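You operate a simulated robot arm through the tools that you are given. There is no shell and no other tool.

Carry out the task below with a simulated two-armed robot. There is one attempt and no reset: what you move stays moved.

## Task
Gauge cup 526 and put it in the tray for its width.
Fine: switch the width gauge on and press its zero key once first; 55.8 to 56.2 mm goes in the green PASS tray, any other in the orange; wind the jaw open again and leave the gauge on.

Only the result counts: the job must be done as asked and must still hold three seconds after the hand-in. Knocking over, shifting, dropping, spilling or breaking anything else fails it.

## Robot
Two 7-joint arms with fingered hands on one trunk that stands fixed in place. Base frame: the origin is at the foot of the trunk, x ahead of it, y to its left, z up; the work surface is at about z = 0.88. Lengths are in m, angles in rad, forces in N, time in s.
The left shoulder is at [0.069, 0.152, 1.091], the right one opposite. With the tool pointing down near the work surface each hand reaches from about 0.46 to 0.84 m from the base axis, measured 20 degrees to its own side. Payload 3.8 kg a hand.
The tool frame of a hand sits at the grasp point between the pads (the TCP): z along the fingers, y along the line on which they close. The tips reach 0.03 m beyond it. The gripper opens to 0.104 m. The gripper's body begins 0.035 m behind the TCP. The gripper is a hand of 5 fingers: y runs from the thumb to the fingers, the wrist lies at [-0.015, -0.104, -0.178] in the tool frame, and closing takes about 1.5 s.
Orientation is told as [roll, pitch, yaw] about the base's x, y, z axes, in that order, counted from this pose: with the fingers straight down and the wrist toward the robot, the tool's x, y and z point along [0, 1, 0], [1, 0, 0] and [0, 0, -1] of the base frame.

## Interface
- The arms move only by the tool send_rows. It takes "left_moves", "right_moves" or both (then of equal length, played together; a hand with none holds still); each is a list of rows, each an object (a shift or turn left out is 0, a gripper value left out holds the last) with "rot": the turn, a rotation vector about the tool's x, y, z in units of 90 degrees (1.0 is 90 degrees), a list of three; "slide": the shift along the tool's x, y, z in units of 400 mm (1.0 is 400 mm), a list of three; "hand": the opening, from 0 (shut) to 1 (fully open). In form: [{"rot": [wx, wy, wz], "slide": [x, y, z], "hand": hand}, ...]. A call has 1 to 20 rows; each row is the pose to reach, as a shift and turn from the pose commanded when the call began, along the tool's axes at that moment. A call with a number of a shift or a turn outside -1 to 1 is refused whole. A row lasts 0.2 s, in which the tool goes at most 0.05 m and 0.15 rad; a call with a longer step from one row to the next is refused whole, and so is a gripper value outside its range. Where a pose cannot be reached the arm comes as near as it can. A force on the tool above 40 N (or 10 N above the force at the start of the call, whichever is more), or a blocked arm, ends the call early, and 0.2 s more pass. Each finger travels about 0.072 m/s and halts on what it meets, pressing with about 23 N; the grip force reading is that of the motor and also rises with nothing between the fingers. The clock runs only during rows and for 0.2 s after the last one: add rows that repeat a pose to give the fingers time. It gives the time, the measured TCP pose, the force on the tool (base axes), the opening and the grip force at its end, in the units of the frame above (readings bear some noise), with the torque about the TCP (base axes, N m) and any sound that the robot's microphone picked up.
- Cameras (640 x 400 px; columns grow to the right, rows downward): "scene" is now at [0.1797, -0.0457, 1.2733]; the picture's right is [-0.50, -0.86, 0.10], its down [-0.28, 0.04, -0.96] and it looks along [0.82, -0.51, -0.26] (base axes); focal length 265 px, centre (320, 200). "left" rides on the left gripper at [-0.08, -0.078, -0.141] in its tool frame; the picture's right is [-0.78, -0.30, 0.56], its down [0.53, -0.78, 0.33] and it looks along [0.33, 0.56, 0.76] (tool axes); focal length 247 px, centre (320, 200). "right" rides on the right gripper at [0.08, -0.078, -0.141] in its tool frame; the picture's right is [-0.78, 0.30, -0.56], its down [-0.54, -0.78, 0.33] and it looks along [-0.33, 0.56, 0.76] (tool axes); focal length 247 px, centre (320, 200). There is no depth. A picture from a camera that has moved, and an enlarged one, comes with that camera's place and axes in the base frame and with its lens.
- capture(camera): a new picture of that camera. No time passes.
- raise_lower(by): slides the trunk up (or, below 0, down) by that many m; the arms and the scene camera ride with it, the base frame stays. It gives what a move gives, with no picture.
- grasp_type(shape, hand): the hand has 5 fingers and takes this shape, open, in about a second: jaw (thumb against the fingers, like two jaws); tri (thumb and two fingers); tip (a fingertip pinch); poke (one finger out to press); point (the index stretched); flat (the hand flat); cup (the hand cupped); fist (a fist). The gripper value then closes the fingers along that shape, each until it touches; the sizes above hold for jaw. It gives what a move gives, with no picture.
- pan_tilt(pan, tilt): turns the head with the scene camera to pan (to the left, within 1.396 rad either way) and tilt (down, from -0.506 to 1.204), counted from straight ahead of the robot. It gives what a move gives.
- zoom(camera, box): a new picture of the part [left, top, right, bottom] of that camera's present view, enlarged. No time passes.
- finish_job(): hands the job in; it is judged then, once.

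Nothing tells you positions but the pictures and the camera data. Unless the task says otherwise, let go and move clear before handing in.

The tools are called after "Request:" by a JSON object that holds its "op" and its "data". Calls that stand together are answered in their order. send_rows: Moves the arms, as the interface text tells. Its arguments: {"type":"object","properties":{"left_moves":{"type":"array","items":{"type":"object","properties":{"rot":{"type":"array","items":{"type":"number"}},"slide":{"type":"array","items":{"type":"number"}},"hand":{"type":"number"}}}},"right_moves":{"type":"array","items":{"type":"object","properties":{"rot":{"type":"array","items":{"type":"number"}},"slide":{"type":"array","items":{"type":"number"}},"hand":{"type":"number"}}}}},"required":[]} The other tools are called the same way: raise_lower (by) slides the trunk up or down; grasp_type (shape, hand) gives the hand a shape; pan_tilt (pan, tilt) turns the head that bears the scene camera; capture (camera) takes a picture; zoom (camera, box) takes an enlarged picture of a part of a camera's view; finish_job () hands the job in.

At the start:

```text
time_s: 0.0
left_tool_pos: [0.5934, -0.0392, 1.2215]
left_orientation: [0.001, -0.001, -0.001]
left_force: [-0.3, -0.6, -0.2]
left_moment: [-0.01, -0.01, -0.02]
left_gripper_width: 0.1038
left_grasp_force: 0.0
left_shape: jaw
right_tool_pos: [0.4145, -0.4449, 1.1799]
right_orientation: [0.001, -0.001, 0.002]
right_force: [0.3, -0.2, -0.1]
right_moment: [0.0, 0.01, -0.01]
right_gripper_width: 0.1039
right_grasp_force: 0.0
right_shape: jaw
trunk travel left (down, up): [-0.175, 0.281]
head pan, tilt: [-0.532, 0.087]
```

scene: 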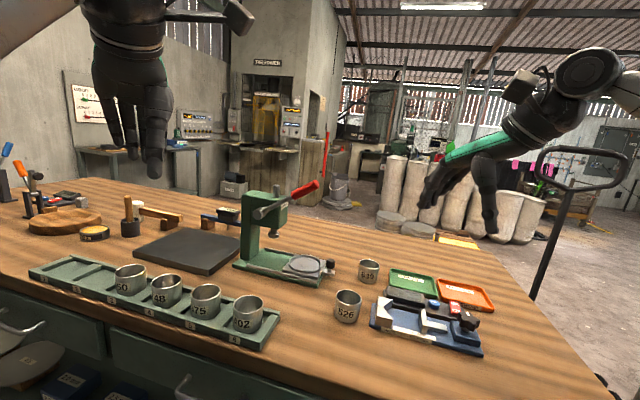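
right: 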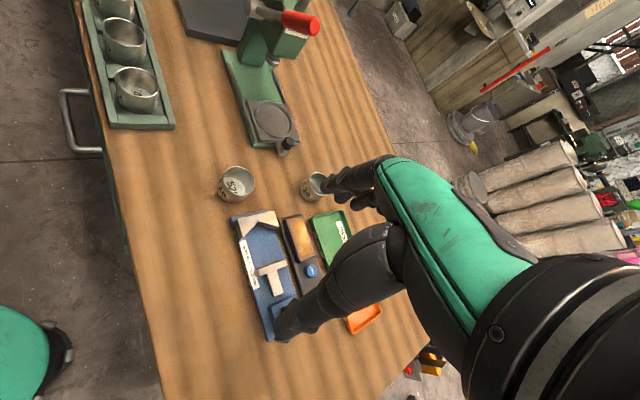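
left: 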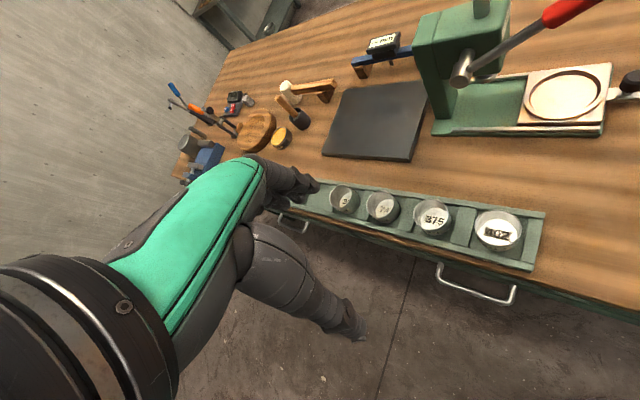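

I see a bench with a cup rack, an arbor press, two loose cups (one marked 526, one behind it), and a blue width gauge in front of the green and orange trays. I'll look closer before moving anything.

Request:
{"op": "zoom", "data": {"camera": "scene", "box": [320, 240, 520, 365]}}

Request:
{"op": "zoom", "data": {"camera": "right", "box": [190, 140, 430, 350]}}

Request:
{"op": "zoom", "data": {"camera": "scene", "box": [0, 150, 340, 360]}}

```text
3.20 times, centred on (420, 302) of scene
camera zoom: at [0.1797, -0.0457, 1.2733], right [-0.5, -0.86, 0.1], down [-0.28, 0.04, -0.96], along [0.82, -0.51, -0.26], focal length 849 px, centre (0, -128)
```

zoom: 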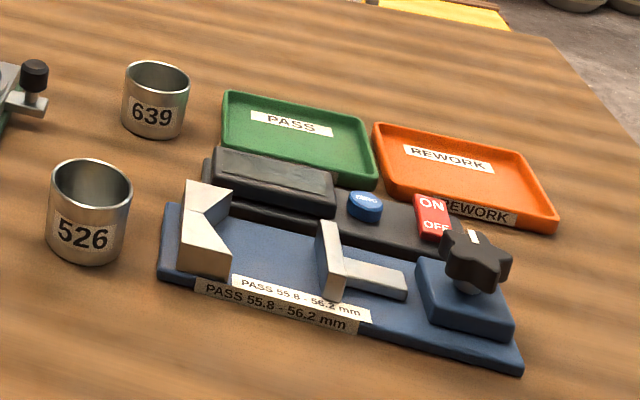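

```text
1.90 times, centred on (310, 245) of right
camera zoom: at [0.3376, -0.3655, 1.3233], right [0.3, -0.78, 0.56], down [-0.78, -0.54, -0.33], along [0.56, -0.33, -0.76], focal length 470 px, centre (339, 114)
```

zoom: 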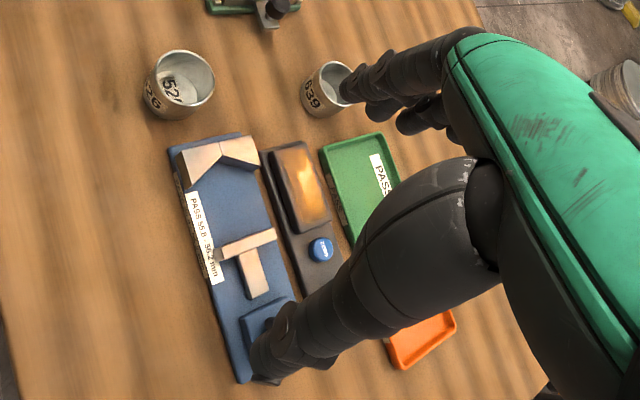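

```text
1.88 times, centred on (170, 255) of scene
camera zoom: at [0.1797, -0.0457, 1.2733], right [-0.5, -0.86, 0.1], down [-0.28, 0.04, -0.96], along [0.82, -0.51, -0.26], focal length 499 px, centre (602, 96)
```

zoom: 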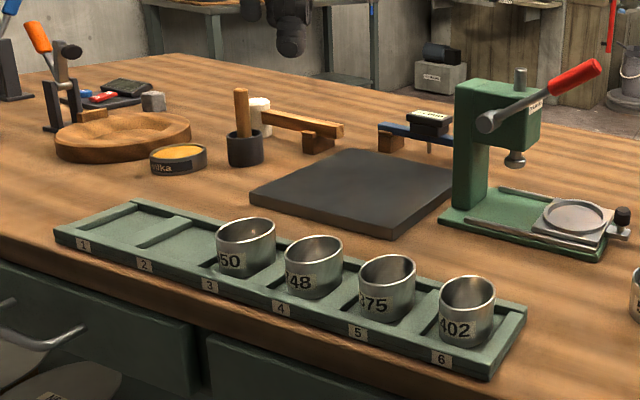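

The gauge lies about 45° to the base at roughly (0.45, -0.5), with cup 526 near (0.56, -0.39) and the trays behind the gauge. I'll turn the head to face it squarely.

Request:
{"op": "pan_tilt", "data": {"pan": -0.95, "tilt": 0.45}}

Request:
{"op": "capture", "data": {"camera": "scene"}}

```text
time_s: 0.9
left_tool_pos: [0.5932, -0.0384, 1.223]
left_orientation: [0.0, -0.001, 0.0]
left_force: [-0.5, 0.1, -0.5]
left_moment: [0.01, 0.05, 0.01]
left_gripper_width: 0.1035
left_grasp_force: 0.0
left_shape: jaw
right_tool_pos: [0.4141, -0.4465, 1.1806]
right_orientation: [0.0, -0.002, -0.001]
right_force: [-0.1, -0.4, 0.7]
right_moment: [0.03, -0.03, 0.0]
right_gripper_width: 0.1039
right_grasp_force: 0.0
right_shape: jaw
trunk travel left (down, up): [-0.175, 0.281]
head pan, tilt: [-0.949, 0.45]
```

```text
taken
camera scene: at [0.1477, -0.0738, 1.2456], right [-0.8, -0.58, 0.17], down [-0.43, 0.35, -0.83], along [0.42, -0.73, -0.53], focal length 265 px, centre (320, 200)
```

scene: 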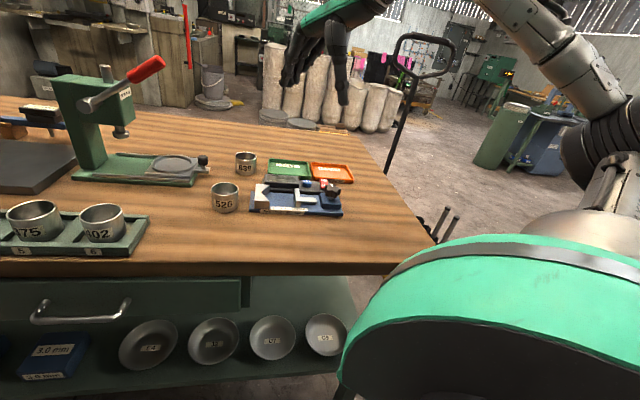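

Request:
{"op": "zoom", "data": {"camera": "scene", "box": [200, 140, 360, 240]}}

Request:
{"op": "zoom", "data": {"camera": "scene", "box": [245, 155, 357, 225]}}

```text
4.00 times, centred on (280, 190) of scene
camera zoom: at [0.1477, -0.0738, 1.2456], right [-0.8, -0.58, 0.17], down [-0.43, 0.35, -0.83], along [0.42, -0.73, -0.53], focal length 1061 px, centre (480, 240)
```

zoom: 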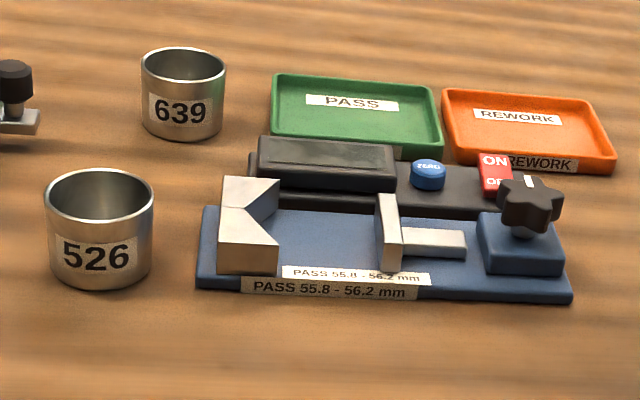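

```text
5.71 times, centred on (301, 190) of scene
camera zoom: at [0.1477, -0.0738, 1.2456], right [-0.8, -0.58, 0.17], down [-0.43, 0.35, -0.83], along [0.42, -0.73, -0.53], focal length 1516 px, centre (429, 257)
```

zoom: 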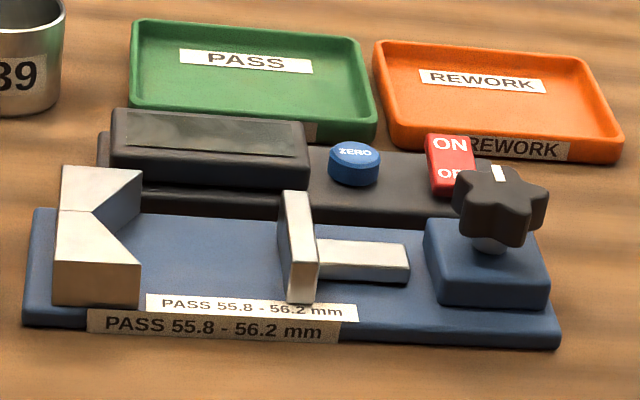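

I have the gauge layout: V-block at the +y end, sliding T jaw, vertical star knob at the near end, and display, ZERO key and ON/OFF rocker on the dark box behind. Next I'll look at the right hand and try its poke shape.

Request:
{"op": "zoom", "data": {"camera": "scene", "box": [260, 0, 420, 110]}}

Request:
{"op": "grasp_type", "data": {"hand": "right", "shape": "poke"}}

Request:
{"op": "zoom", "data": {"camera": "scene", "box": [260, 0, 420, 110]}}

Request:
{"op": "capture", "data": {"camera": "right"}}

```text
3.64 times, centred on (340, 55) of scene
camera zoom: at [0.1477, -0.0738, 1.2456], right [-0.8, -0.58, 0.17], down [-0.43, 0.35, -0.83], along [0.42, -0.73, -0.53], focal length 965 px, centre (247, 727)
```

zoom: 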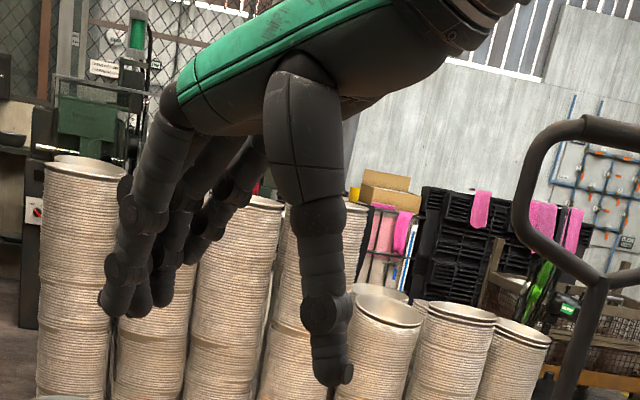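

```text
time_s: 1.8
left_tool_pos: [0.5934, -0.0389, 1.2226]
left_orientation: [-0.001, 0.001, -0.001]
left_force: [0.2, -0.5, 0.9]
left_moment: [0.0, -0.01, 0.04]
left_gripper_width: 0.1035
left_grasp_force: 0.1
left_shape: jaw
right_tool_pos: [0.4155, -0.4451, 1.1806]
right_orientation: [-0.002, 0.001, 0.001]
right_force: [0.4, 0.8, 0.4]
right_moment: [-0.01, 0.04, -0.02]
right_gripper_width: 0.0
right_grasp_force: 0.0
right_shape: poke
trunk travel left (down, up): [-0.175, 0.281]
head pan, tilt: [-0.949, 0.45]
```

```text
3.64 times, centred on (340, 55) of scene
camera zoom: at [0.1477, -0.0738, 1.2456], right [-0.8, -0.58, 0.17], down [-0.43, 0.35, -0.83], along [0.42, -0.73, -0.53], focal length 965 px, centre (247, 727)
```

zoom: 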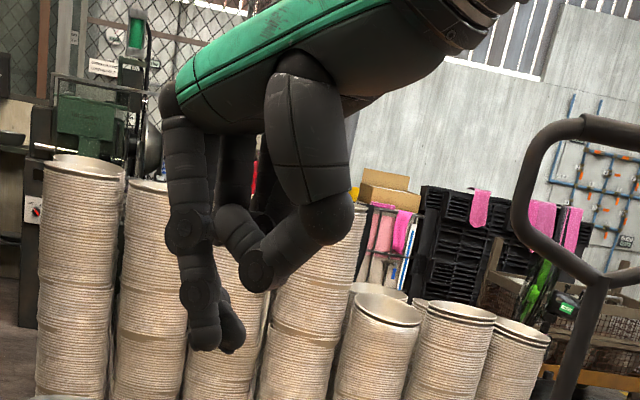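

```text
taken
camera right: at [0.3376, -0.3655, 1.3233], right [0.3, -0.78, 0.56], down [-0.78, -0.54, -0.33], along [0.56, -0.33, -0.76], focal length 247 px, centre (320, 200)
```

right: 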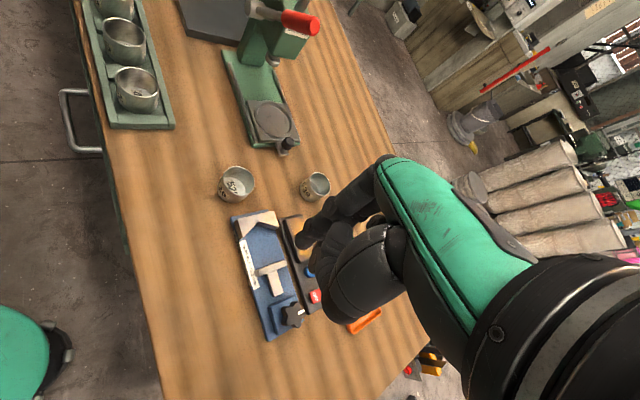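

Request:
{"op": "zoom", "data": {"camera": "right", "box": [220, 140, 420, 340]}}

Request:
{"op": "zoom", "data": {"camera": "scene", "box": [285, 20, 365, 110]}}

Request:
{"op": "capture", "data": {"camera": "left"}}

```text
2.00 times, centred on (320, 240) of right
camera zoom: at [0.3376, -0.3655, 1.3233], right [0.3, -0.78, 0.56], down [-0.78, -0.54, -0.33], along [0.56, -0.33, -0.76], focal length 494 px, centre (320, 120)
```

zoom: 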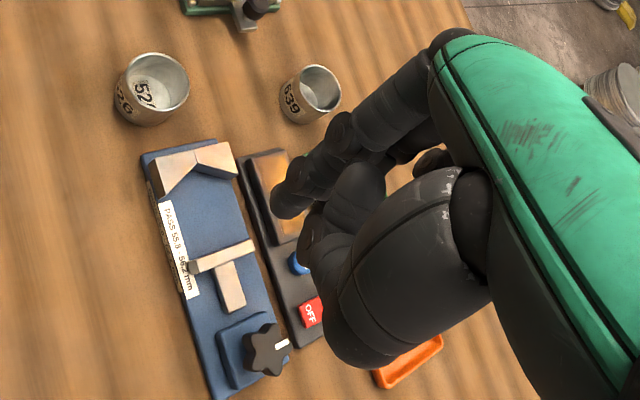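

```text
4.44 times, centred on (325, 65) of scene
camera zoom: at [0.1477, -0.0738, 1.2456], right [-0.8, -0.58, 0.17], down [-0.43, 0.35, -0.83], along [0.42, -0.73, -0.53], focal length 1179 px, centre (298, 800)
```

zoom: 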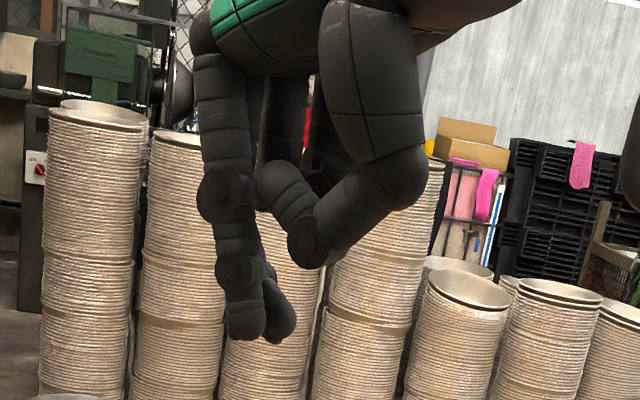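

```text
taken
camera left: at [0.5162, -0.1192, 1.3646], right [-0.3, -0.78, -0.56], down [-0.78, 0.53, -0.33], along [0.56, 0.33, -0.76], focal length 247 px, centre (320, 200)
```

left: 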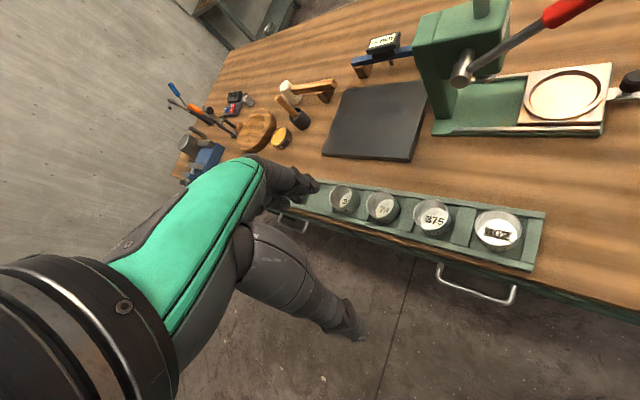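

Request:
{"op": "grasp_type", "data": {"hand": "right", "shape": "point"}}

Request:
{"op": "zoom", "data": {"camera": "scene", "box": [285, 20, 365, 110]}}

Request:
{"op": "zoom", "data": {"camera": "right", "box": [220, 140, 420, 340]}}

```text
time_s: 2.7
left_tool_pos: [0.5929, -0.038, 1.2234]
left_orientation: [0.0, 0.0, 0.001]
left_force: [0.1, 0.0, -0.4]
left_moment: [0.01, -0.02, -0.01]
left_gripper_width: 0.1035
left_grasp_force: 0.1
left_shape: jaw
right_tool_pos: [0.4152, -0.4456, 1.1801]
right_orientation: [-0.001, -0.001, 0.0]
right_force: [-0.5, 0.1, -1.4]
right_moment: [-0.03, 0.0, 0.0]
right_gripper_width: 0.0001
right_grasp_force: 0.0
right_shape: point
trunk travel left (down, up): [-0.175, 0.281]
head pan, tilt: [-0.949, 0.45]
```

```text
4.44 times, centred on (325, 65) of scene
camera zoom: at [0.1477, -0.0738, 1.2456], right [-0.8, -0.58, 0.17], down [-0.43, 0.35, -0.83], along [0.42, -0.73, -0.53], focal length 1179 px, centre (298, 800)
```

zoom: 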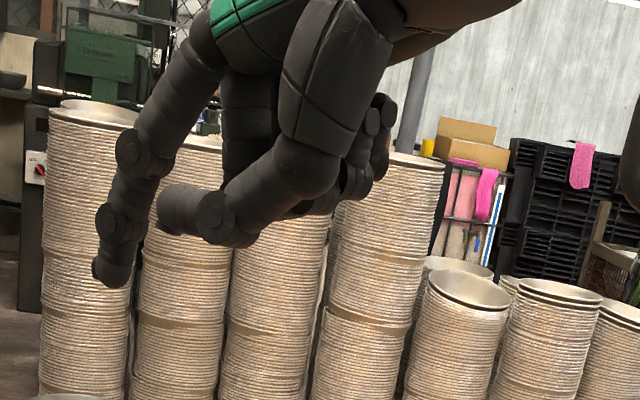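

```text
2.00 times, centred on (320, 240) of right
camera zoom: at [0.3376, -0.3655, 1.3234], right [0.3, -0.78, 0.56], down [-0.78, -0.54, -0.33], along [0.56, -0.33, -0.76], focal length 494 px, centre (320, 120)
```

zoom: 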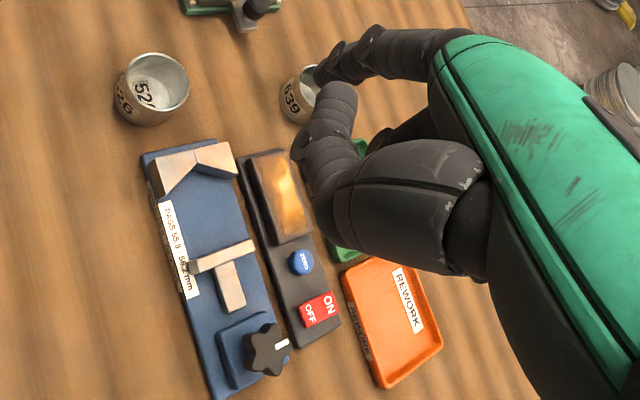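

The point shape clears the camera view and shows the rocker's ON half facing away from the robot. The poke fingertip sits nearly on the tool axis, so I'll go back to poke, turn the hand 45° to match the gauge and hover above the rocker.

Request:
{"op": "grasp_type", "data": {"hand": "right", "shape": "poke"}}

Request:
{"op": "send_rows", "data": {"right_moves": [{"slide": [-0.0547, 0.012, 0.0522], "rot": [0, 0, 0.0625]}, {"slide": [-0.1094, 0.024, 0.1044], "rot": [0, 0, 0.125]}, {"slide": [-0.1641, 0.0361, 0.1566], "rot": [0, 0, 0.1875]}, {"slide": [-0.2188, 0.0481, 0.2088], "rot": [0, 0, 0.25]}, {"slide": [-0.2734, 0.0602, 0.2609], "rot": [0, 0, 0.3125]}, {"slide": [-0.3281, 0.0722, 0.3131], "rot": [0, 0, 0.375]}, {"slide": [-0.3828, 0.0842, 0.3653], "rot": [0, 0, 0.4375]}, {"slide": [-0.4375, 0.0962, 0.4175], "rot": [0, 0, 0.5]}, {"slide": [-0.4375, 0.0962, 0.4175], "rot": [0, 0, 0.5]}]}}

Request:
{"op": "capture", "data": {"camera": "right"}}

Request:
{"op": "capture", "data": {"camera": "scene"}}

```text
time_s: 3.6
left_tool_pos: [0.5947, -0.0377, 1.2227]
left_orientation: [0.001, -0.001, -0.002]
left_force: [0.0, -0.1, 0.6]
left_moment: [0.01, 0.0, 0.03]
left_gripper_width: 0.1037
left_grasp_force: 0.1
left_shape: jaw
right_tool_pos: [0.4149, -0.445, 1.1811]
right_orientation: [0.002, -0.001, 0.001]
right_force: [0.2, -1.0, -0.5]
right_moment: [-0.01, -0.01, -0.02]
right_gripper_width: 0.0
right_grasp_force: 0.1
right_shape: poke
trunk travel left (down, up): [-0.175, 0.281]
head pan, tilt: [-0.949, 0.45]
```

```text
time_s: 5.6
left_tool_pos: [0.5938, -0.0388, 1.2232]
left_orientation: [0.001, 0.001, 0.001]
left_force: [0.5, 0.1, -0.1]
left_moment: [0.02, 0.03, 0.03]
left_gripper_width: 0.1036
left_grasp_force: 0.1
left_shape: jaw
right_tool_pos: [0.4511, -0.6216, 1.0126]
right_orientation: [-0.001, 0.0, -0.788]
right_force: [0.2, 0.1, -0.6]
right_moment: [-0.01, 0.04, 0.0]
right_gripper_width: 0.0
right_grasp_force: 0.0
right_shape: poke
trunk travel left (down, up): [-0.175, 0.281]
head pan, tilt: [-0.949, 0.45]
```

```text
taken
camera right: at [0.4537, -0.511, 1.1557], right [-0.34, -0.76, 0.56], down [-0.93, 0.17, -0.33], along [0.16, -0.63, -0.76], focal length 247 px, centre (320, 200)
```

right: 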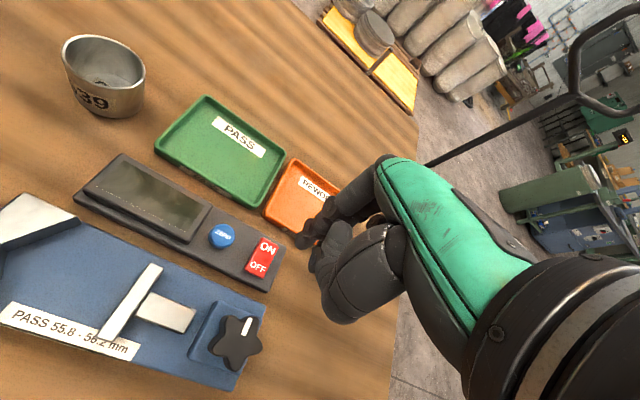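

```text
taken
camera scene: at [0.1474, -0.0735, 1.2457], right [-0.8, -0.58, 0.17], down [-0.43, 0.35, -0.83], along [0.42, -0.73, -0.53], focal length 265 px, centre (320, 200)
```

scene: 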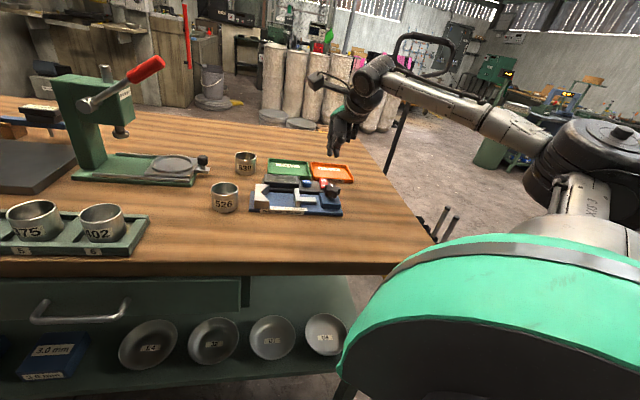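

Request:
{"op": "zoom", "data": {"camera": "right", "box": [0, 140, 400, 390]}}

Request:
{"op": "zoom", "data": {"camera": "scene", "box": [245, 95, 373, 225]}}

```text
1.60 times, centred on (200, 265) of right
camera zoom: at [0.4537, -0.511, 1.1557], right [-0.34, -0.76, 0.56], down [-0.93, 0.17, -0.33], along [0.16, -0.63, -0.76], focal length 395 px, centre (512, 96)
```

zoom: 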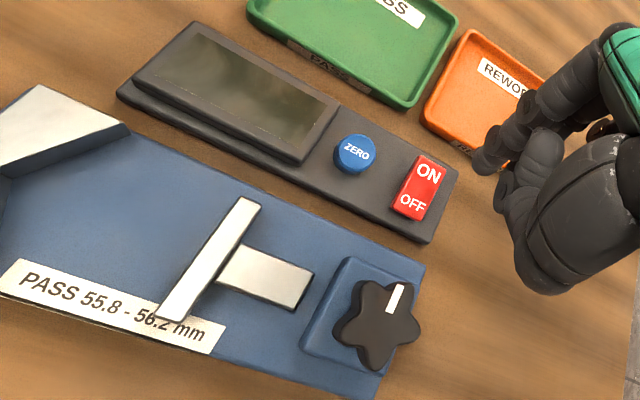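

```text
3.08 times, centred on (309, 160) of scene
camera zoom: at [0.1474, -0.0735, 1.2457], right [-0.8, -0.58, 0.17], down [-0.43, 0.35, -0.83], along [0.42, -0.73, -0.53], focal length 816 px, centre (354, 323)
```

zoom: 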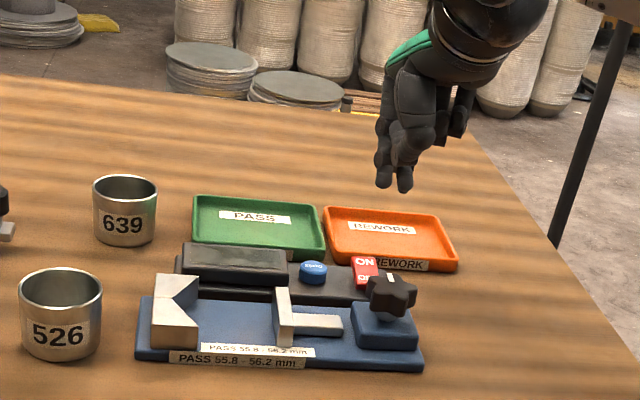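

Request:
{"op": "zoom", "data": {"camera": "scene", "box": [300, 90, 364, 190]}}

Request:
{"op": "zoom", "data": {"camera": "right", "box": [220, 180, 360, 300]}}

```text
4.00 times, centred on (332, 140) of scene
camera zoom: at [0.1474, -0.0735, 1.2457], right [-0.8, -0.58, 0.17], down [-0.43, 0.35, -0.83], along [0.42, -0.73, -0.53], focal length 1061 px, centre (272, 440)
```

zoom: 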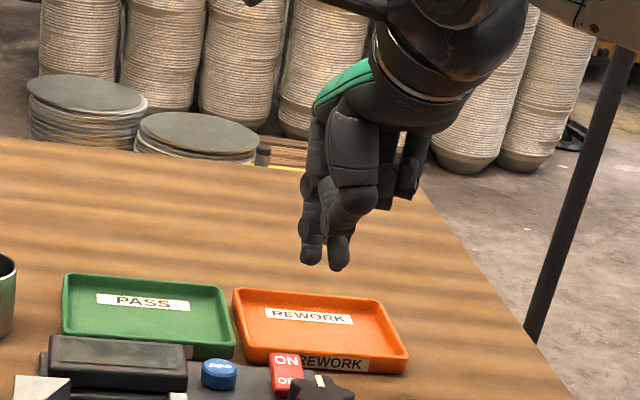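

```text
3.33 times, centred on (290, 240) of right
camera zoom: at [0.4537, -0.511, 1.1557], right [-0.34, -0.76, 0.56], down [-0.93, 0.17, -0.33], along [0.16, -0.63, -0.76], focal length 823 px, centre (420, 67)
```

zoom: 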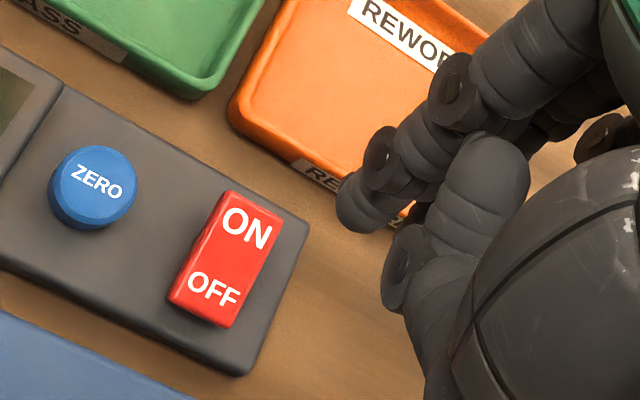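

The two extended poke fingertips (index and middle) are 17 mm apart. I place the rocker's ON half at about (0.467, -0.627, 0.909) and the ZERO key at about (0.493, -0.586, 0.908). Next I'll bring the index tip just above ON.

Request:
{"op": "send_rows", "data": {"right_moves": [{"slide": [-0.002, 0.0388, 0.0]}, {"slide": [-0.002, 0.0388, 0.08]}, {"slide": [-0.002, 0.0388, 0.15]}, {"slide": [-0.002, 0.0388, 0.15]}]}}

Request:
{"op": "zoom", "data": {"camera": "right", "box": [220, 180, 360, 300]}}

Request:
{"op": "zoom", "data": {"camera": "scene", "box": [280, 120, 360, 210]}}

```text
time_s: 6.6
left_tool_pos: [0.5932, -0.0381, 1.2239]
left_orientation: [0.0, -0.001, -0.002]
left_force: [-0.1, 0.0, -0.1]
left_moment: [0.01, -0.03, 0.0]
left_gripper_width: 0.1033
left_grasp_force: 0.3
left_shape: jaw
right_tool_pos: [0.4634, -0.6312, 0.9542]
right_orientation: [0.0, 0.0, -0.785]
right_force: [0.3, -0.9, -0.7]
right_moment: [0.01, 0.03, 0.0]
right_gripper_width: 0.0
right_grasp_force: 0.0
right_shape: poke
trunk travel left (down, up): [-0.175, 0.281]
head pan, tilt: [-0.949, 0.45]
```

```text
3.33 times, centred on (290, 240) of right
camera zoom: at [0.4655, -0.5209, 1.0969], right [-0.34, -0.76, 0.56], down [-0.93, 0.17, -0.33], along [0.16, -0.63, -0.76], focal length 823 px, centre (420, 67)
```

zoom: 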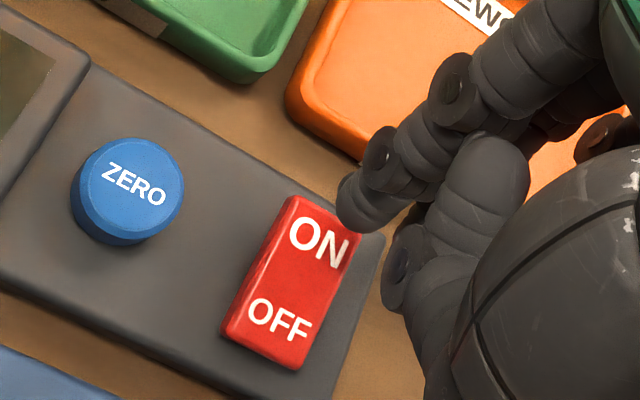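

```text
4.44 times, centred on (320, 165) of scene
camera zoom: at [0.1477, -0.0738, 1.2456], right [-0.8, -0.58, 0.17], down [-0.43, 0.35, -0.83], along [0.42, -0.73, -0.53], focal length 1179 px, centre (320, 356)
```

zoom: 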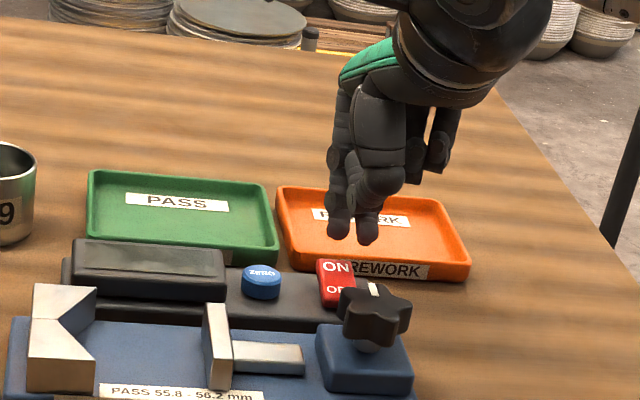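

Request:
{"op": "send_rows", "data": {"right_moves": [{"slide": [-0.005, -0.005, 0.02]}, {"slide": [-0.005, -0.005, 0.03]}, {"slide": [-0.005, -0.005, 0.036]}, {"slide": [-0.005, -0.005, 0.042]}, {"slide": [-0.005, -0.005, 0.048]}, {"slide": [-0.005, -0.005, 0.048]}]}}

Request:
{"op": "zoom", "data": {"camera": "right", "box": [220, 180, 360, 300]}}

Request:
{"op": "zoom", "data": {"camera": "scene", "box": [280, 120, 360, 210]}}

```text
time_s: 8.0
left_tool_pos: [0.5932, -0.0379, 1.2223]
left_orientation: [-0.001, 0.001, -0.001]
left_force: [0.0, 1.5, -0.9]
left_moment: [0.01, 0.02, 0.01]
left_gripper_width: 0.1037
left_grasp_force: 0.1
left_shape: jaw
right_tool_pos: [0.46, -0.6316, 0.9329]
right_orientation: [0.001, 0.0, -0.786]
right_force: [0.1, -0.2, -0.8]
right_moment: [0.01, 0.02, 0.01]
right_gripper_width: 0.0
right_grasp_force: 0.0
right_shape: poke
trunk travel left (down, up): [-0.175, 0.281]
head pan, tilt: [-0.949, 0.45]
```

```text
3.33 times, centred on (290, 240) of right
camera zoom: at [0.4626, -0.5202, 1.0772], right [-0.34, -0.76, 0.56], down [-0.93, 0.17, -0.33], along [0.16, -0.63, -0.76], focal length 823 px, centre (420, 67)
```

zoom: 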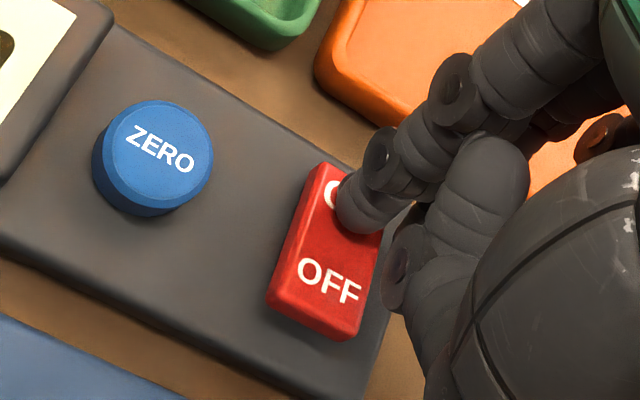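

```text
4.44 times, centred on (320, 165) of scene
camera zoom: at [0.1476, -0.0738, 1.2456], right [-0.8, -0.58, 0.17], down [-0.43, 0.35, -0.83], along [0.42, -0.73, -0.53], focal length 1179 px, centre (320, 356)
```

zoom: 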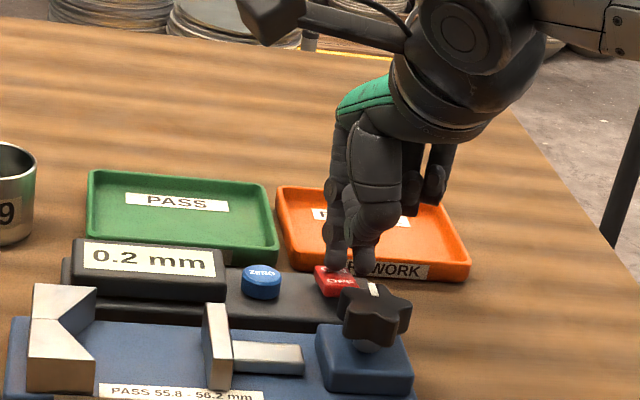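

The rocker is down and the display is on, showing 0.2 mm. Next I'll lift and move the index tip over the blue ZERO key.

Request:
{"op": "send_rows", "data": {"right_moves": [{"slide": [0, 0, -0.075]}, {"slide": [0.06, -0.011, -0.075]}, {"slide": [0.115, -0.0218, -0.075]}, {"slide": [0.115, -0.0218, -0.035]}, {"slide": [0.115, -0.0218, -0.035]}]}}

Request:
{"op": "zoom", "data": {"camera": "right", "box": [220, 180, 360, 300]}}

Request:
{"op": "zoom", "data": {"camera": "scene", "box": [260, 130, 340, 220]}}

```text
time_s: 9.2
left_tool_pos: [0.5937, -0.0387, 1.2228]
left_orientation: [-0.001, -0.001, -0.001]
left_force: [-0.3, 0.5, 0.8]
left_moment: [0.02, 0.0, 0.01]
left_gripper_width: 0.1036
left_grasp_force: 0.0
left_shape: jaw
right_tool_pos: [0.487, -0.5926, 0.9472]
right_orientation: [-0.002, -0.001, -0.783]
right_force: [-0.4, -0.5, 0.0]
right_moment: [0.0, -0.01, 0.04]
right_gripper_width: 0.0
right_grasp_force: 0.1
right_shape: poke
trunk travel left (down, up): [-0.175, 0.281]
head pan, tilt: [-0.949, 0.45]
```

```text
3.33 times, centred on (290, 240) of right
camera zoom: at [0.49, -0.4813, 1.0902], right [-0.34, -0.76, 0.56], down [-0.93, 0.17, -0.33], along [0.16, -0.63, -0.76], focal length 823 px, centre (420, 67)
```

zoom: 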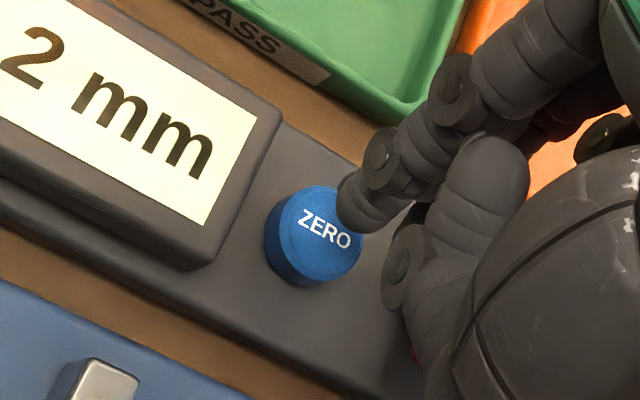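

```text
4.44 times, centred on (300, 175) of scene
camera zoom: at [0.1478, -0.0737, 1.2456], right [-0.8, -0.58, 0.17], down [-0.43, 0.35, -0.83], along [0.42, -0.73, -0.53], focal length 1179 px, centre (409, 311)
```

zoom: 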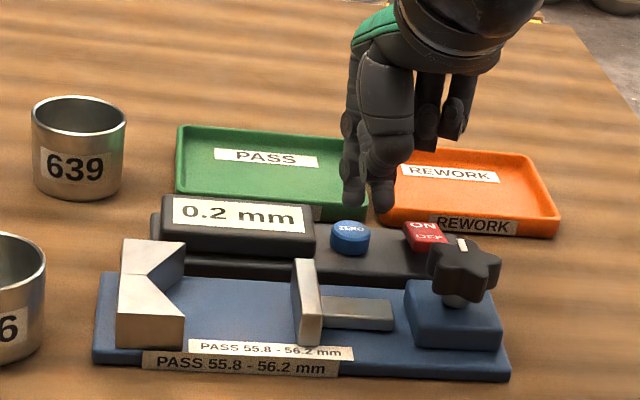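

Request:
{"op": "send_rows", "data": {"right_moves": [{"slide": [0, -0.005, 0.015]}, {"slide": [0, -0.005, 0.025]}, {"slide": [0, -0.005, 0.031]}, {"slide": [0, -0.005, 0.036]}, {"slide": [0, -0.005, 0.04]}]}}

Request:
{"op": "zoom", "data": {"camera": "right", "box": [220, 180, 360, 300]}}

Request:
{"op": "zoom", "data": {"camera": "scene", "box": [260, 130, 340, 220]}}

```text
time_s: 10.4
left_tool_pos: [0.593, -0.0377, 1.2231]
left_orientation: [0.002, -0.001, 0.0]
left_force: [0.5, 0.3, 0.4]
left_moment: [0.01, -0.02, -0.01]
left_gripper_width: 0.1036
left_grasp_force: 0.1
left_shape: jaw
right_tool_pos: [0.4866, -0.5916, 0.9328]
right_orientation: [-0.002, -0.001, -0.787]
right_force: [0.3, -0.8, 1.3]
right_moment: [0.02, 0.0, 0.01]
right_gripper_width: 0.0002
right_grasp_force: 0.2
right_shape: poke
trunk travel left (down, up): [-0.175, 0.281]
head pan, tilt: [-0.949, 0.45]
```

```text
3.33 times, centred on (290, 240) of right
camera zoom: at [0.4881, -0.4803, 1.075], right [-0.34, -0.76, 0.56], down [-0.93, 0.17, -0.33], along [0.16, -0.63, -0.76], focal length 823 px, centre (420, 67)
```

zoom: 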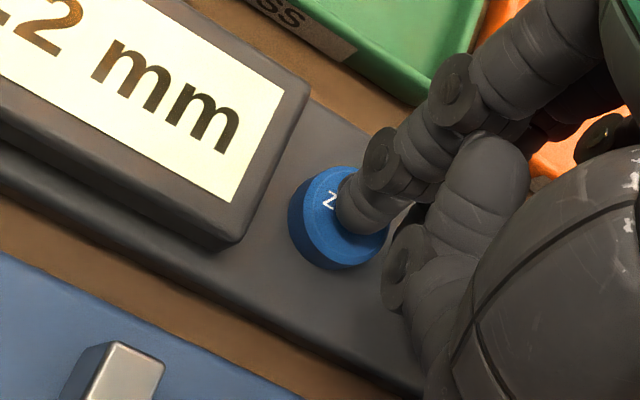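

```text
4.44 times, centred on (300, 175) of scene
camera zoom: at [0.1476, -0.0737, 1.2456], right [-0.8, -0.58, 0.17], down [-0.43, 0.35, -0.83], along [0.42, -0.73, -0.53], focal length 1179 px, centre (409, 311)
```

zoom: 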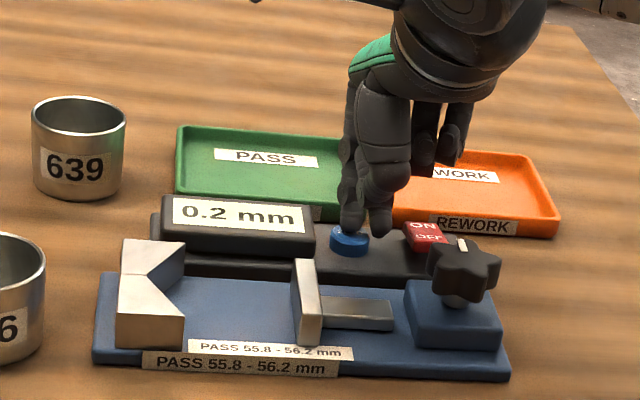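

Request:
{"op": "send_rows", "data": {"right_moves": [{"slide": [0, 0, 0.004]}, {"slide": [0, 0, 0.008]}]}}

Request:
{"op": "zoom", "data": {"camera": "scene", "box": [260, 130, 340, 220]}}

```text
time_s: 11.0
left_tool_pos: [0.5933, -0.037, 1.223]
left_orientation: [0.0, 0.001, 0.0]
left_force: [-0.2, 0.1, -0.4]
left_moment: [0.05, 0.01, 0.0]
left_gripper_width: 0.1035
left_grasp_force: 0.2
left_shape: jaw
right_tool_pos: [0.4847, -0.5917, 0.9303]
right_orientation: [0.0, -0.002, -0.785]
right_force: [1.5, 0.2, 2.4]
right_moment: [0.02, -0.03, 0.03]
right_gripper_width: 0.0
right_grasp_force: 0.0
right_shape: poke
trunk travel left (down, up): [-0.175, 0.281]
head pan, tilt: [-0.949, 0.45]
heard: click
```

```text
4.44 times, centred on (300, 175) of scene
camera zoom: at [0.1475, -0.0735, 1.2457], right [-0.8, -0.58, 0.17], down [-0.43, 0.35, -0.83], along [0.42, -0.73, -0.53], focal length 1179 px, centre (409, 311)
```

zoom: 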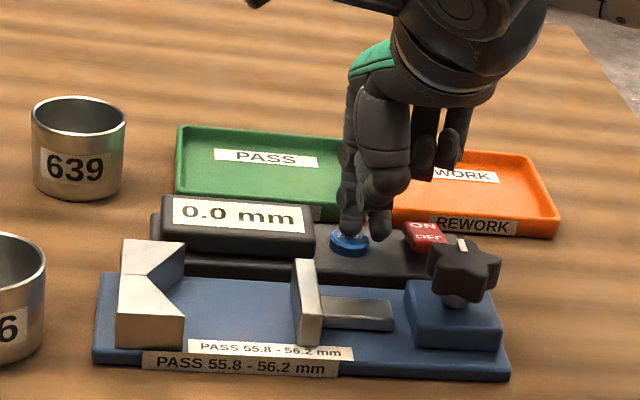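

The key clicked once and the display reads 0.0 mm. I'll lift straight up, move over cup 526 and compare the grasp shapes there.

Request:
{"op": "send_rows", "data": {"right_moves": [{"slide": [0, 0, -0.1]}, {"slide": [0, 0, -0.2]}, {"slide": [0, 0, -0.3]}, {"slide": [0.1, -0.0463, -0.3]}, {"slide": [0.2, -0.0926, -0.3]}, {"slide": [0.3, -0.1389, -0.3]}, {"slide": [0.4, -0.1852, -0.3]}, {"slide": [0.499, -0.2315, -0.3]}, {"slide": [0.499, -0.2315, -0.3]}]}}

Request:
{"op": "grasp_type", "data": {"hand": "right", "shape": "tri"}}

Request:
{"op": "capture", "data": {"camera": "right"}}

Request:
{"op": "capture", "data": {"camera": "scene"}}

```text
time_s: 13.0
left_tool_pos: [0.5933, -0.0401, 1.2222]
left_orientation: [-0.001, 0.0, 0.0]
left_force: [-0.4, -0.7, -0.9]
left_moment: [0.05, -0.01, 0.02]
left_gripper_width: 0.1037
left_grasp_force: 0.0
left_shape: jaw
right_tool_pos: [0.561, -0.3851, 1.0498]
right_orientation: [-0.001, -0.001, -0.784]
right_force: [-1.2, 0.0, 0.1]
right_moment: [0.05, 0.0, 0.0]
right_gripper_width: 0.0
right_grasp_force: 0.0
right_shape: poke
trunk travel left (down, up): [-0.175, 0.281]
head pan, tilt: [-0.949, 0.45]
```

```text
time_s: 13.9
left_tool_pos: [0.594, -0.0372, 1.2227]
left_orientation: [0.001, -0.001, -0.002]
left_force: [-0.7, 0.2, 0.1]
left_moment: [0.03, -0.02, 0.03]
left_gripper_width: 0.1038
left_grasp_force: 0.1
left_shape: jaw
right_tool_pos: [0.5624, -0.3852, 1.0497]
right_orientation: [0.0, -0.001, -0.785]
right_force: [0.3, 0.8, 0.3]
right_moment: [0.0, 0.0, 0.02]
right_gripper_width: 0.1039
right_grasp_force: 0.0
right_shape: tri
trunk travel left (down, up): [-0.175, 0.281]
head pan, tilt: [-0.949, 0.45]
```

```text
taken
camera right: at [0.5638, -0.2734, 1.1929], right [-0.34, -0.76, 0.56], down [-0.93, 0.17, -0.33], along [0.16, -0.63, -0.76], focal length 247 px, centre (320, 200)
```

right: 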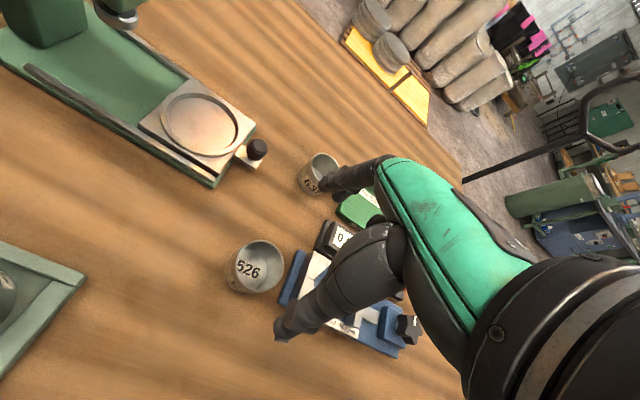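

```text
taken
camera scene: at [0.1478, -0.0737, 1.2456], right [-0.8, -0.58, 0.17], down [-0.43, 0.35, -0.83], along [0.42, -0.73, -0.53], focal length 265 px, centre (320, 200)
```

scene: 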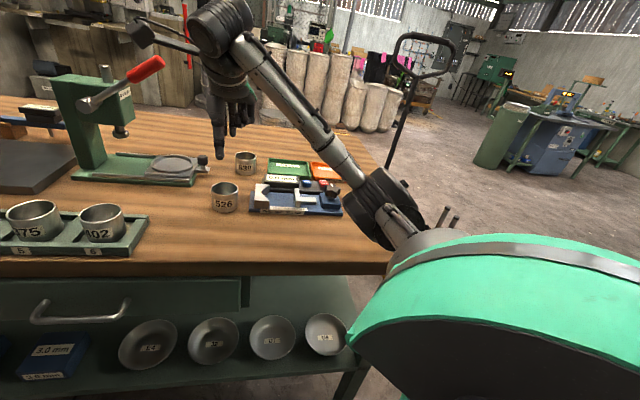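

Request:
{"op": "zoom", "data": {"camera": "right", "box": [200, 150, 440, 360]}}

Request:
{"op": "zoom", "data": {"camera": "scene", "box": [180, 70, 340, 220]}}

```text
1.90 times, centred on (320, 255) of right
camera zoom: at [0.5638, -0.2734, 1.1929], right [-0.34, -0.76, 0.56], down [-0.93, 0.17, -0.33], along [0.16, -0.63, -0.76], focal length 470 px, centre (320, 95)
```

zoom: 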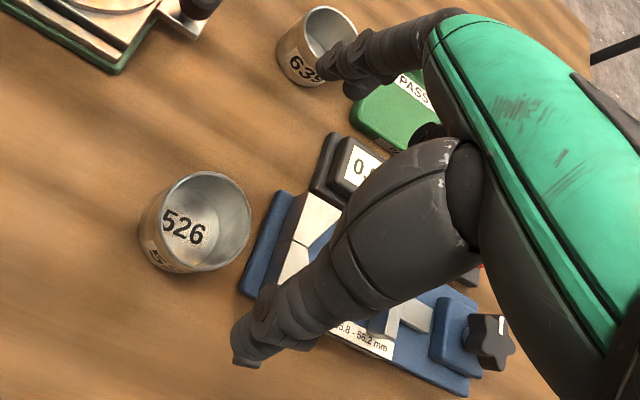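

```text
2.67 times, centred on (260, 145) of scene
camera zoom: at [0.1478, -0.0737, 1.2456], right [-0.8, -0.58, 0.17], down [-0.43, 0.35, -0.83], along [0.42, -0.73, -0.53], focal length 707 px, centre (480, 347)
```

zoom: 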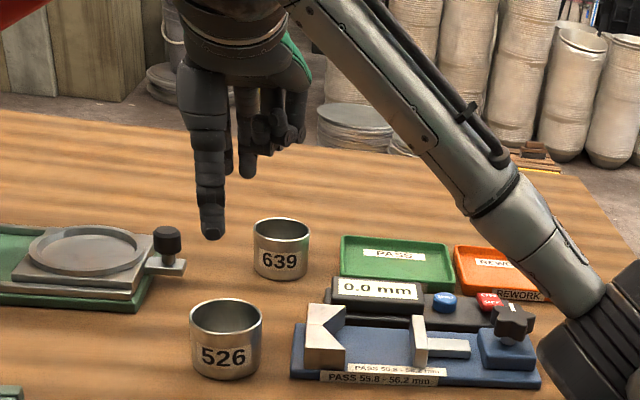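

Cup 526 is at about (0.564, -0.384) with its rim near z = 0.924. The tri shape opposes the thumb with two fingers, so I'll part-close it in the air to see how the tips meet a 56 mm body.

Request:
{"op": "send_rows", "data": {"right_moves": [{"hand": 0.62}, {"hand": 0.62}, {"hand": 0.62}, {"hand": 0.62}]}}

Request:
{"op": "zoom", "data": {"camera": "right", "box": [200, 150, 440, 360]}}

Request:
{"op": "zoom", "data": {"camera": "scene", "box": [190, 70, 290, 220]}}

```text
time_s: 14.9
left_tool_pos: [0.593, -0.0388, 1.2226]
left_orientation: [0.0, 0.0, 0.0]
left_force: [0.4, 0.5, -0.5]
left_moment: [0.0, 0.02, -0.02]
left_gripper_width: 0.1037
left_grasp_force: 0.0
left_shape: jaw
right_tool_pos: [0.5615, -0.385, 1.0504]
right_orientation: [-0.001, 0.0, -0.786]
right_force: [-0.2, -0.2, -0.4]
right_moment: [0.01, -0.01, -0.01]
right_gripper_width: 0.0651
right_grasp_force: 0.1
right_shape: tri
trunk travel left (down, up): [-0.175, 0.281]
head pan, tilt: [-0.949, 0.45]
```

```text
1.90 times, centred on (320, 255) of right
camera zoom: at [0.5638, -0.2734, 1.193], right [-0.34, -0.76, 0.56], down [-0.93, 0.17, -0.33], along [0.16, -0.63, -0.76], focal length 470 px, centre (320, 95)
```

zoom: 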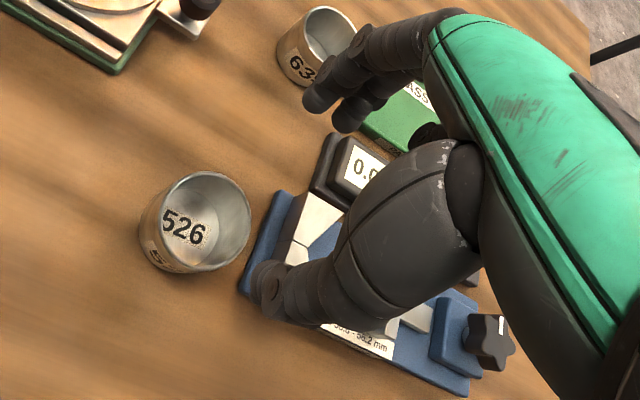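

```text
2.67 times, centred on (240, 145) of scene
camera zoom: at [0.1478, -0.0737, 1.2456], right [-0.8, -0.58, 0.17], down [-0.43, 0.35, -0.83], along [0.42, -0.73, -0.53], focal length 707 px, centre (533, 347)
```

zoom: 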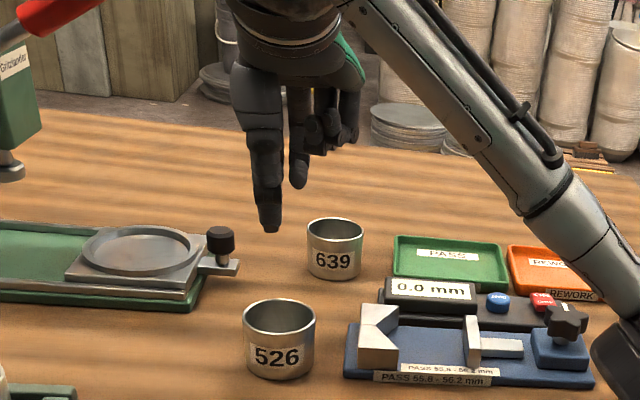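

Request:
{"op": "send_rows", "data": {"right_moves": [{"slide": [0.005, 0.002, 0.0], "hand": 0.88}, {"slide": [0.005, 0.002, 0.08], "hand": 0.88}, {"slide": [0.005, 0.002, 0.16], "hand": 0.88}, {"slide": [0.005, 0.002, 0.2], "hand": 0.88}, {"slide": [0.005, 0.002, 0.2], "hand": 0.88}]}}

Request:
{"op": "zoom", "data": {"camera": "right", "box": [200, 150, 440, 360]}}

Request:
{"op": "zoom", "data": {"camera": "scene", "box": [170, 100, 298, 230]}}

```text
time_s: 16.1
left_tool_pos: [0.593, -0.0379, 1.2225]
left_orientation: [0.0, 0.001, -0.001]
left_force: [0.0, -0.4, -0.7]
left_moment: [0.0, -0.01, -0.01]
left_gripper_width: 0.1036
left_grasp_force: 0.0
left_shape: jaw
right_tool_pos: [0.5632, -0.3835, 0.9695]
right_orientation: [0.0, -0.001, -0.784]
right_force: [-0.3, -0.4, 0.5]
right_moment: [0.03, -0.03, 0.04]
right_gripper_width: 0.0914
right_grasp_force: 0.0
right_shape: tri
trunk travel left (down, up): [-0.175, 0.281]
head pan, tilt: [-0.949, 0.45]
```

```text
1.90 times, centred on (320, 255) of right
camera zoom: at [0.5659, -0.2717, 1.1124], right [-0.34, -0.76, 0.56], down [-0.93, 0.17, -0.33], along [0.16, -0.63, -0.76], focal length 470 px, centre (320, 95)
```

zoom: 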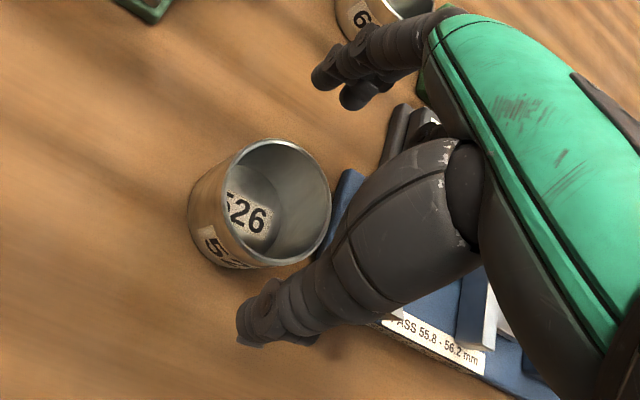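

```text
3.08 times, centred on (234, 165) of scene
camera zoom: at [0.1477, -0.0738, 1.2456], right [-0.8, -0.58, 0.17], down [-0.43, 0.35, -0.83], along [0.42, -0.73, -0.53], focal length 816 px, centre (585, 308)
```

zoom: 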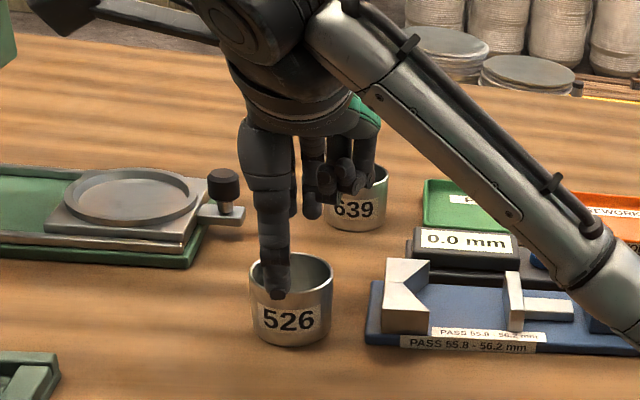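

Request:
{"op": "send_rows", "data": {"right_moves": [{"slide": [-0.004, -0.0025, 0.03]}, {"slide": [-0.004, -0.0025, 0.06]}, {"slide": [-0.004, -0.0025, 0.0875]}, {"slide": [-0.004, -0.0025, 0.0875]}]}}

Request:
{"op": "zoom", "data": {"camera": "right", "box": [200, 150, 440, 360]}}

Request:
{"op": "zoom", "data": {"camera": "scene", "box": [180, 130, 280, 230]}}

```text
time_s: 17.1
left_tool_pos: [0.5937, -0.0378, 1.2229]
left_orientation: [0.0, -0.001, 0.001]
left_force: [-0.1, -0.6, 0.1]
left_moment: [0.0, -0.02, 0.02]
left_gripper_width: 0.1037
left_grasp_force: 0.2
left_shape: jaw
right_tool_pos: [0.562, -0.3854, 0.9346]
right_orientation: [-0.001, 0.0, -0.785]
right_force: [-0.1, -0.4, 0.7]
right_moment: [-0.02, 0.0, -0.01]
right_gripper_width: 0.0913
right_grasp_force: 0.0
right_shape: tri
trunk travel left (down, up): [-0.175, 0.281]
head pan, tilt: [-0.949, 0.45]
```

```text
1.90 times, centred on (320, 255) of right
camera zoom: at [0.5638, -0.273, 1.0772], right [-0.34, -0.76, 0.56], down [-0.93, 0.17, -0.33], along [0.16, -0.63, -0.76], focal length 470 px, centre (320, 95)
```

zoom: 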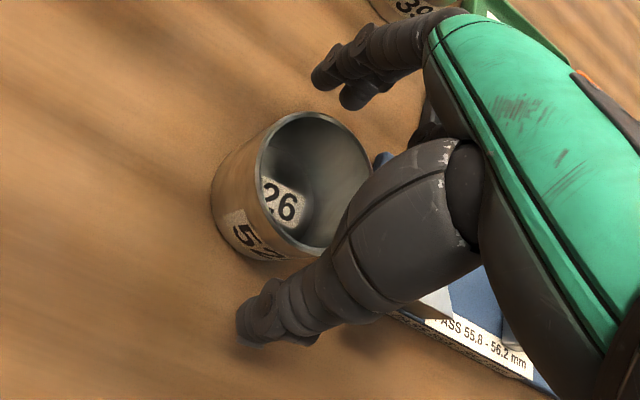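

```text
4.00 times, centred on (230, 180) of scene
camera zoom: at [0.1477, -0.0737, 1.2456], right [-0.8, -0.58, 0.17], down [-0.43, 0.35, -0.83], along [0.42, -0.73, -0.53], focal length 1061 px, centre (680, 280)
```

zoom: 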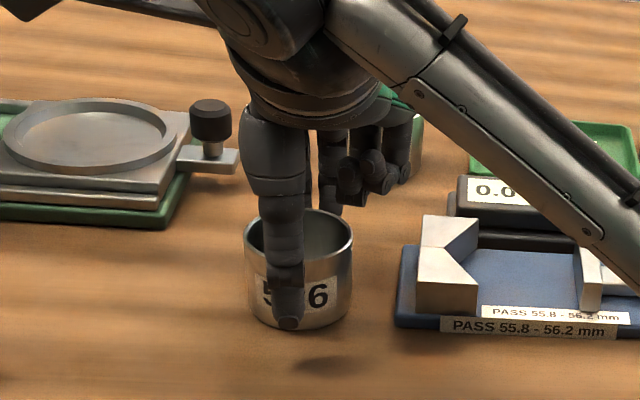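

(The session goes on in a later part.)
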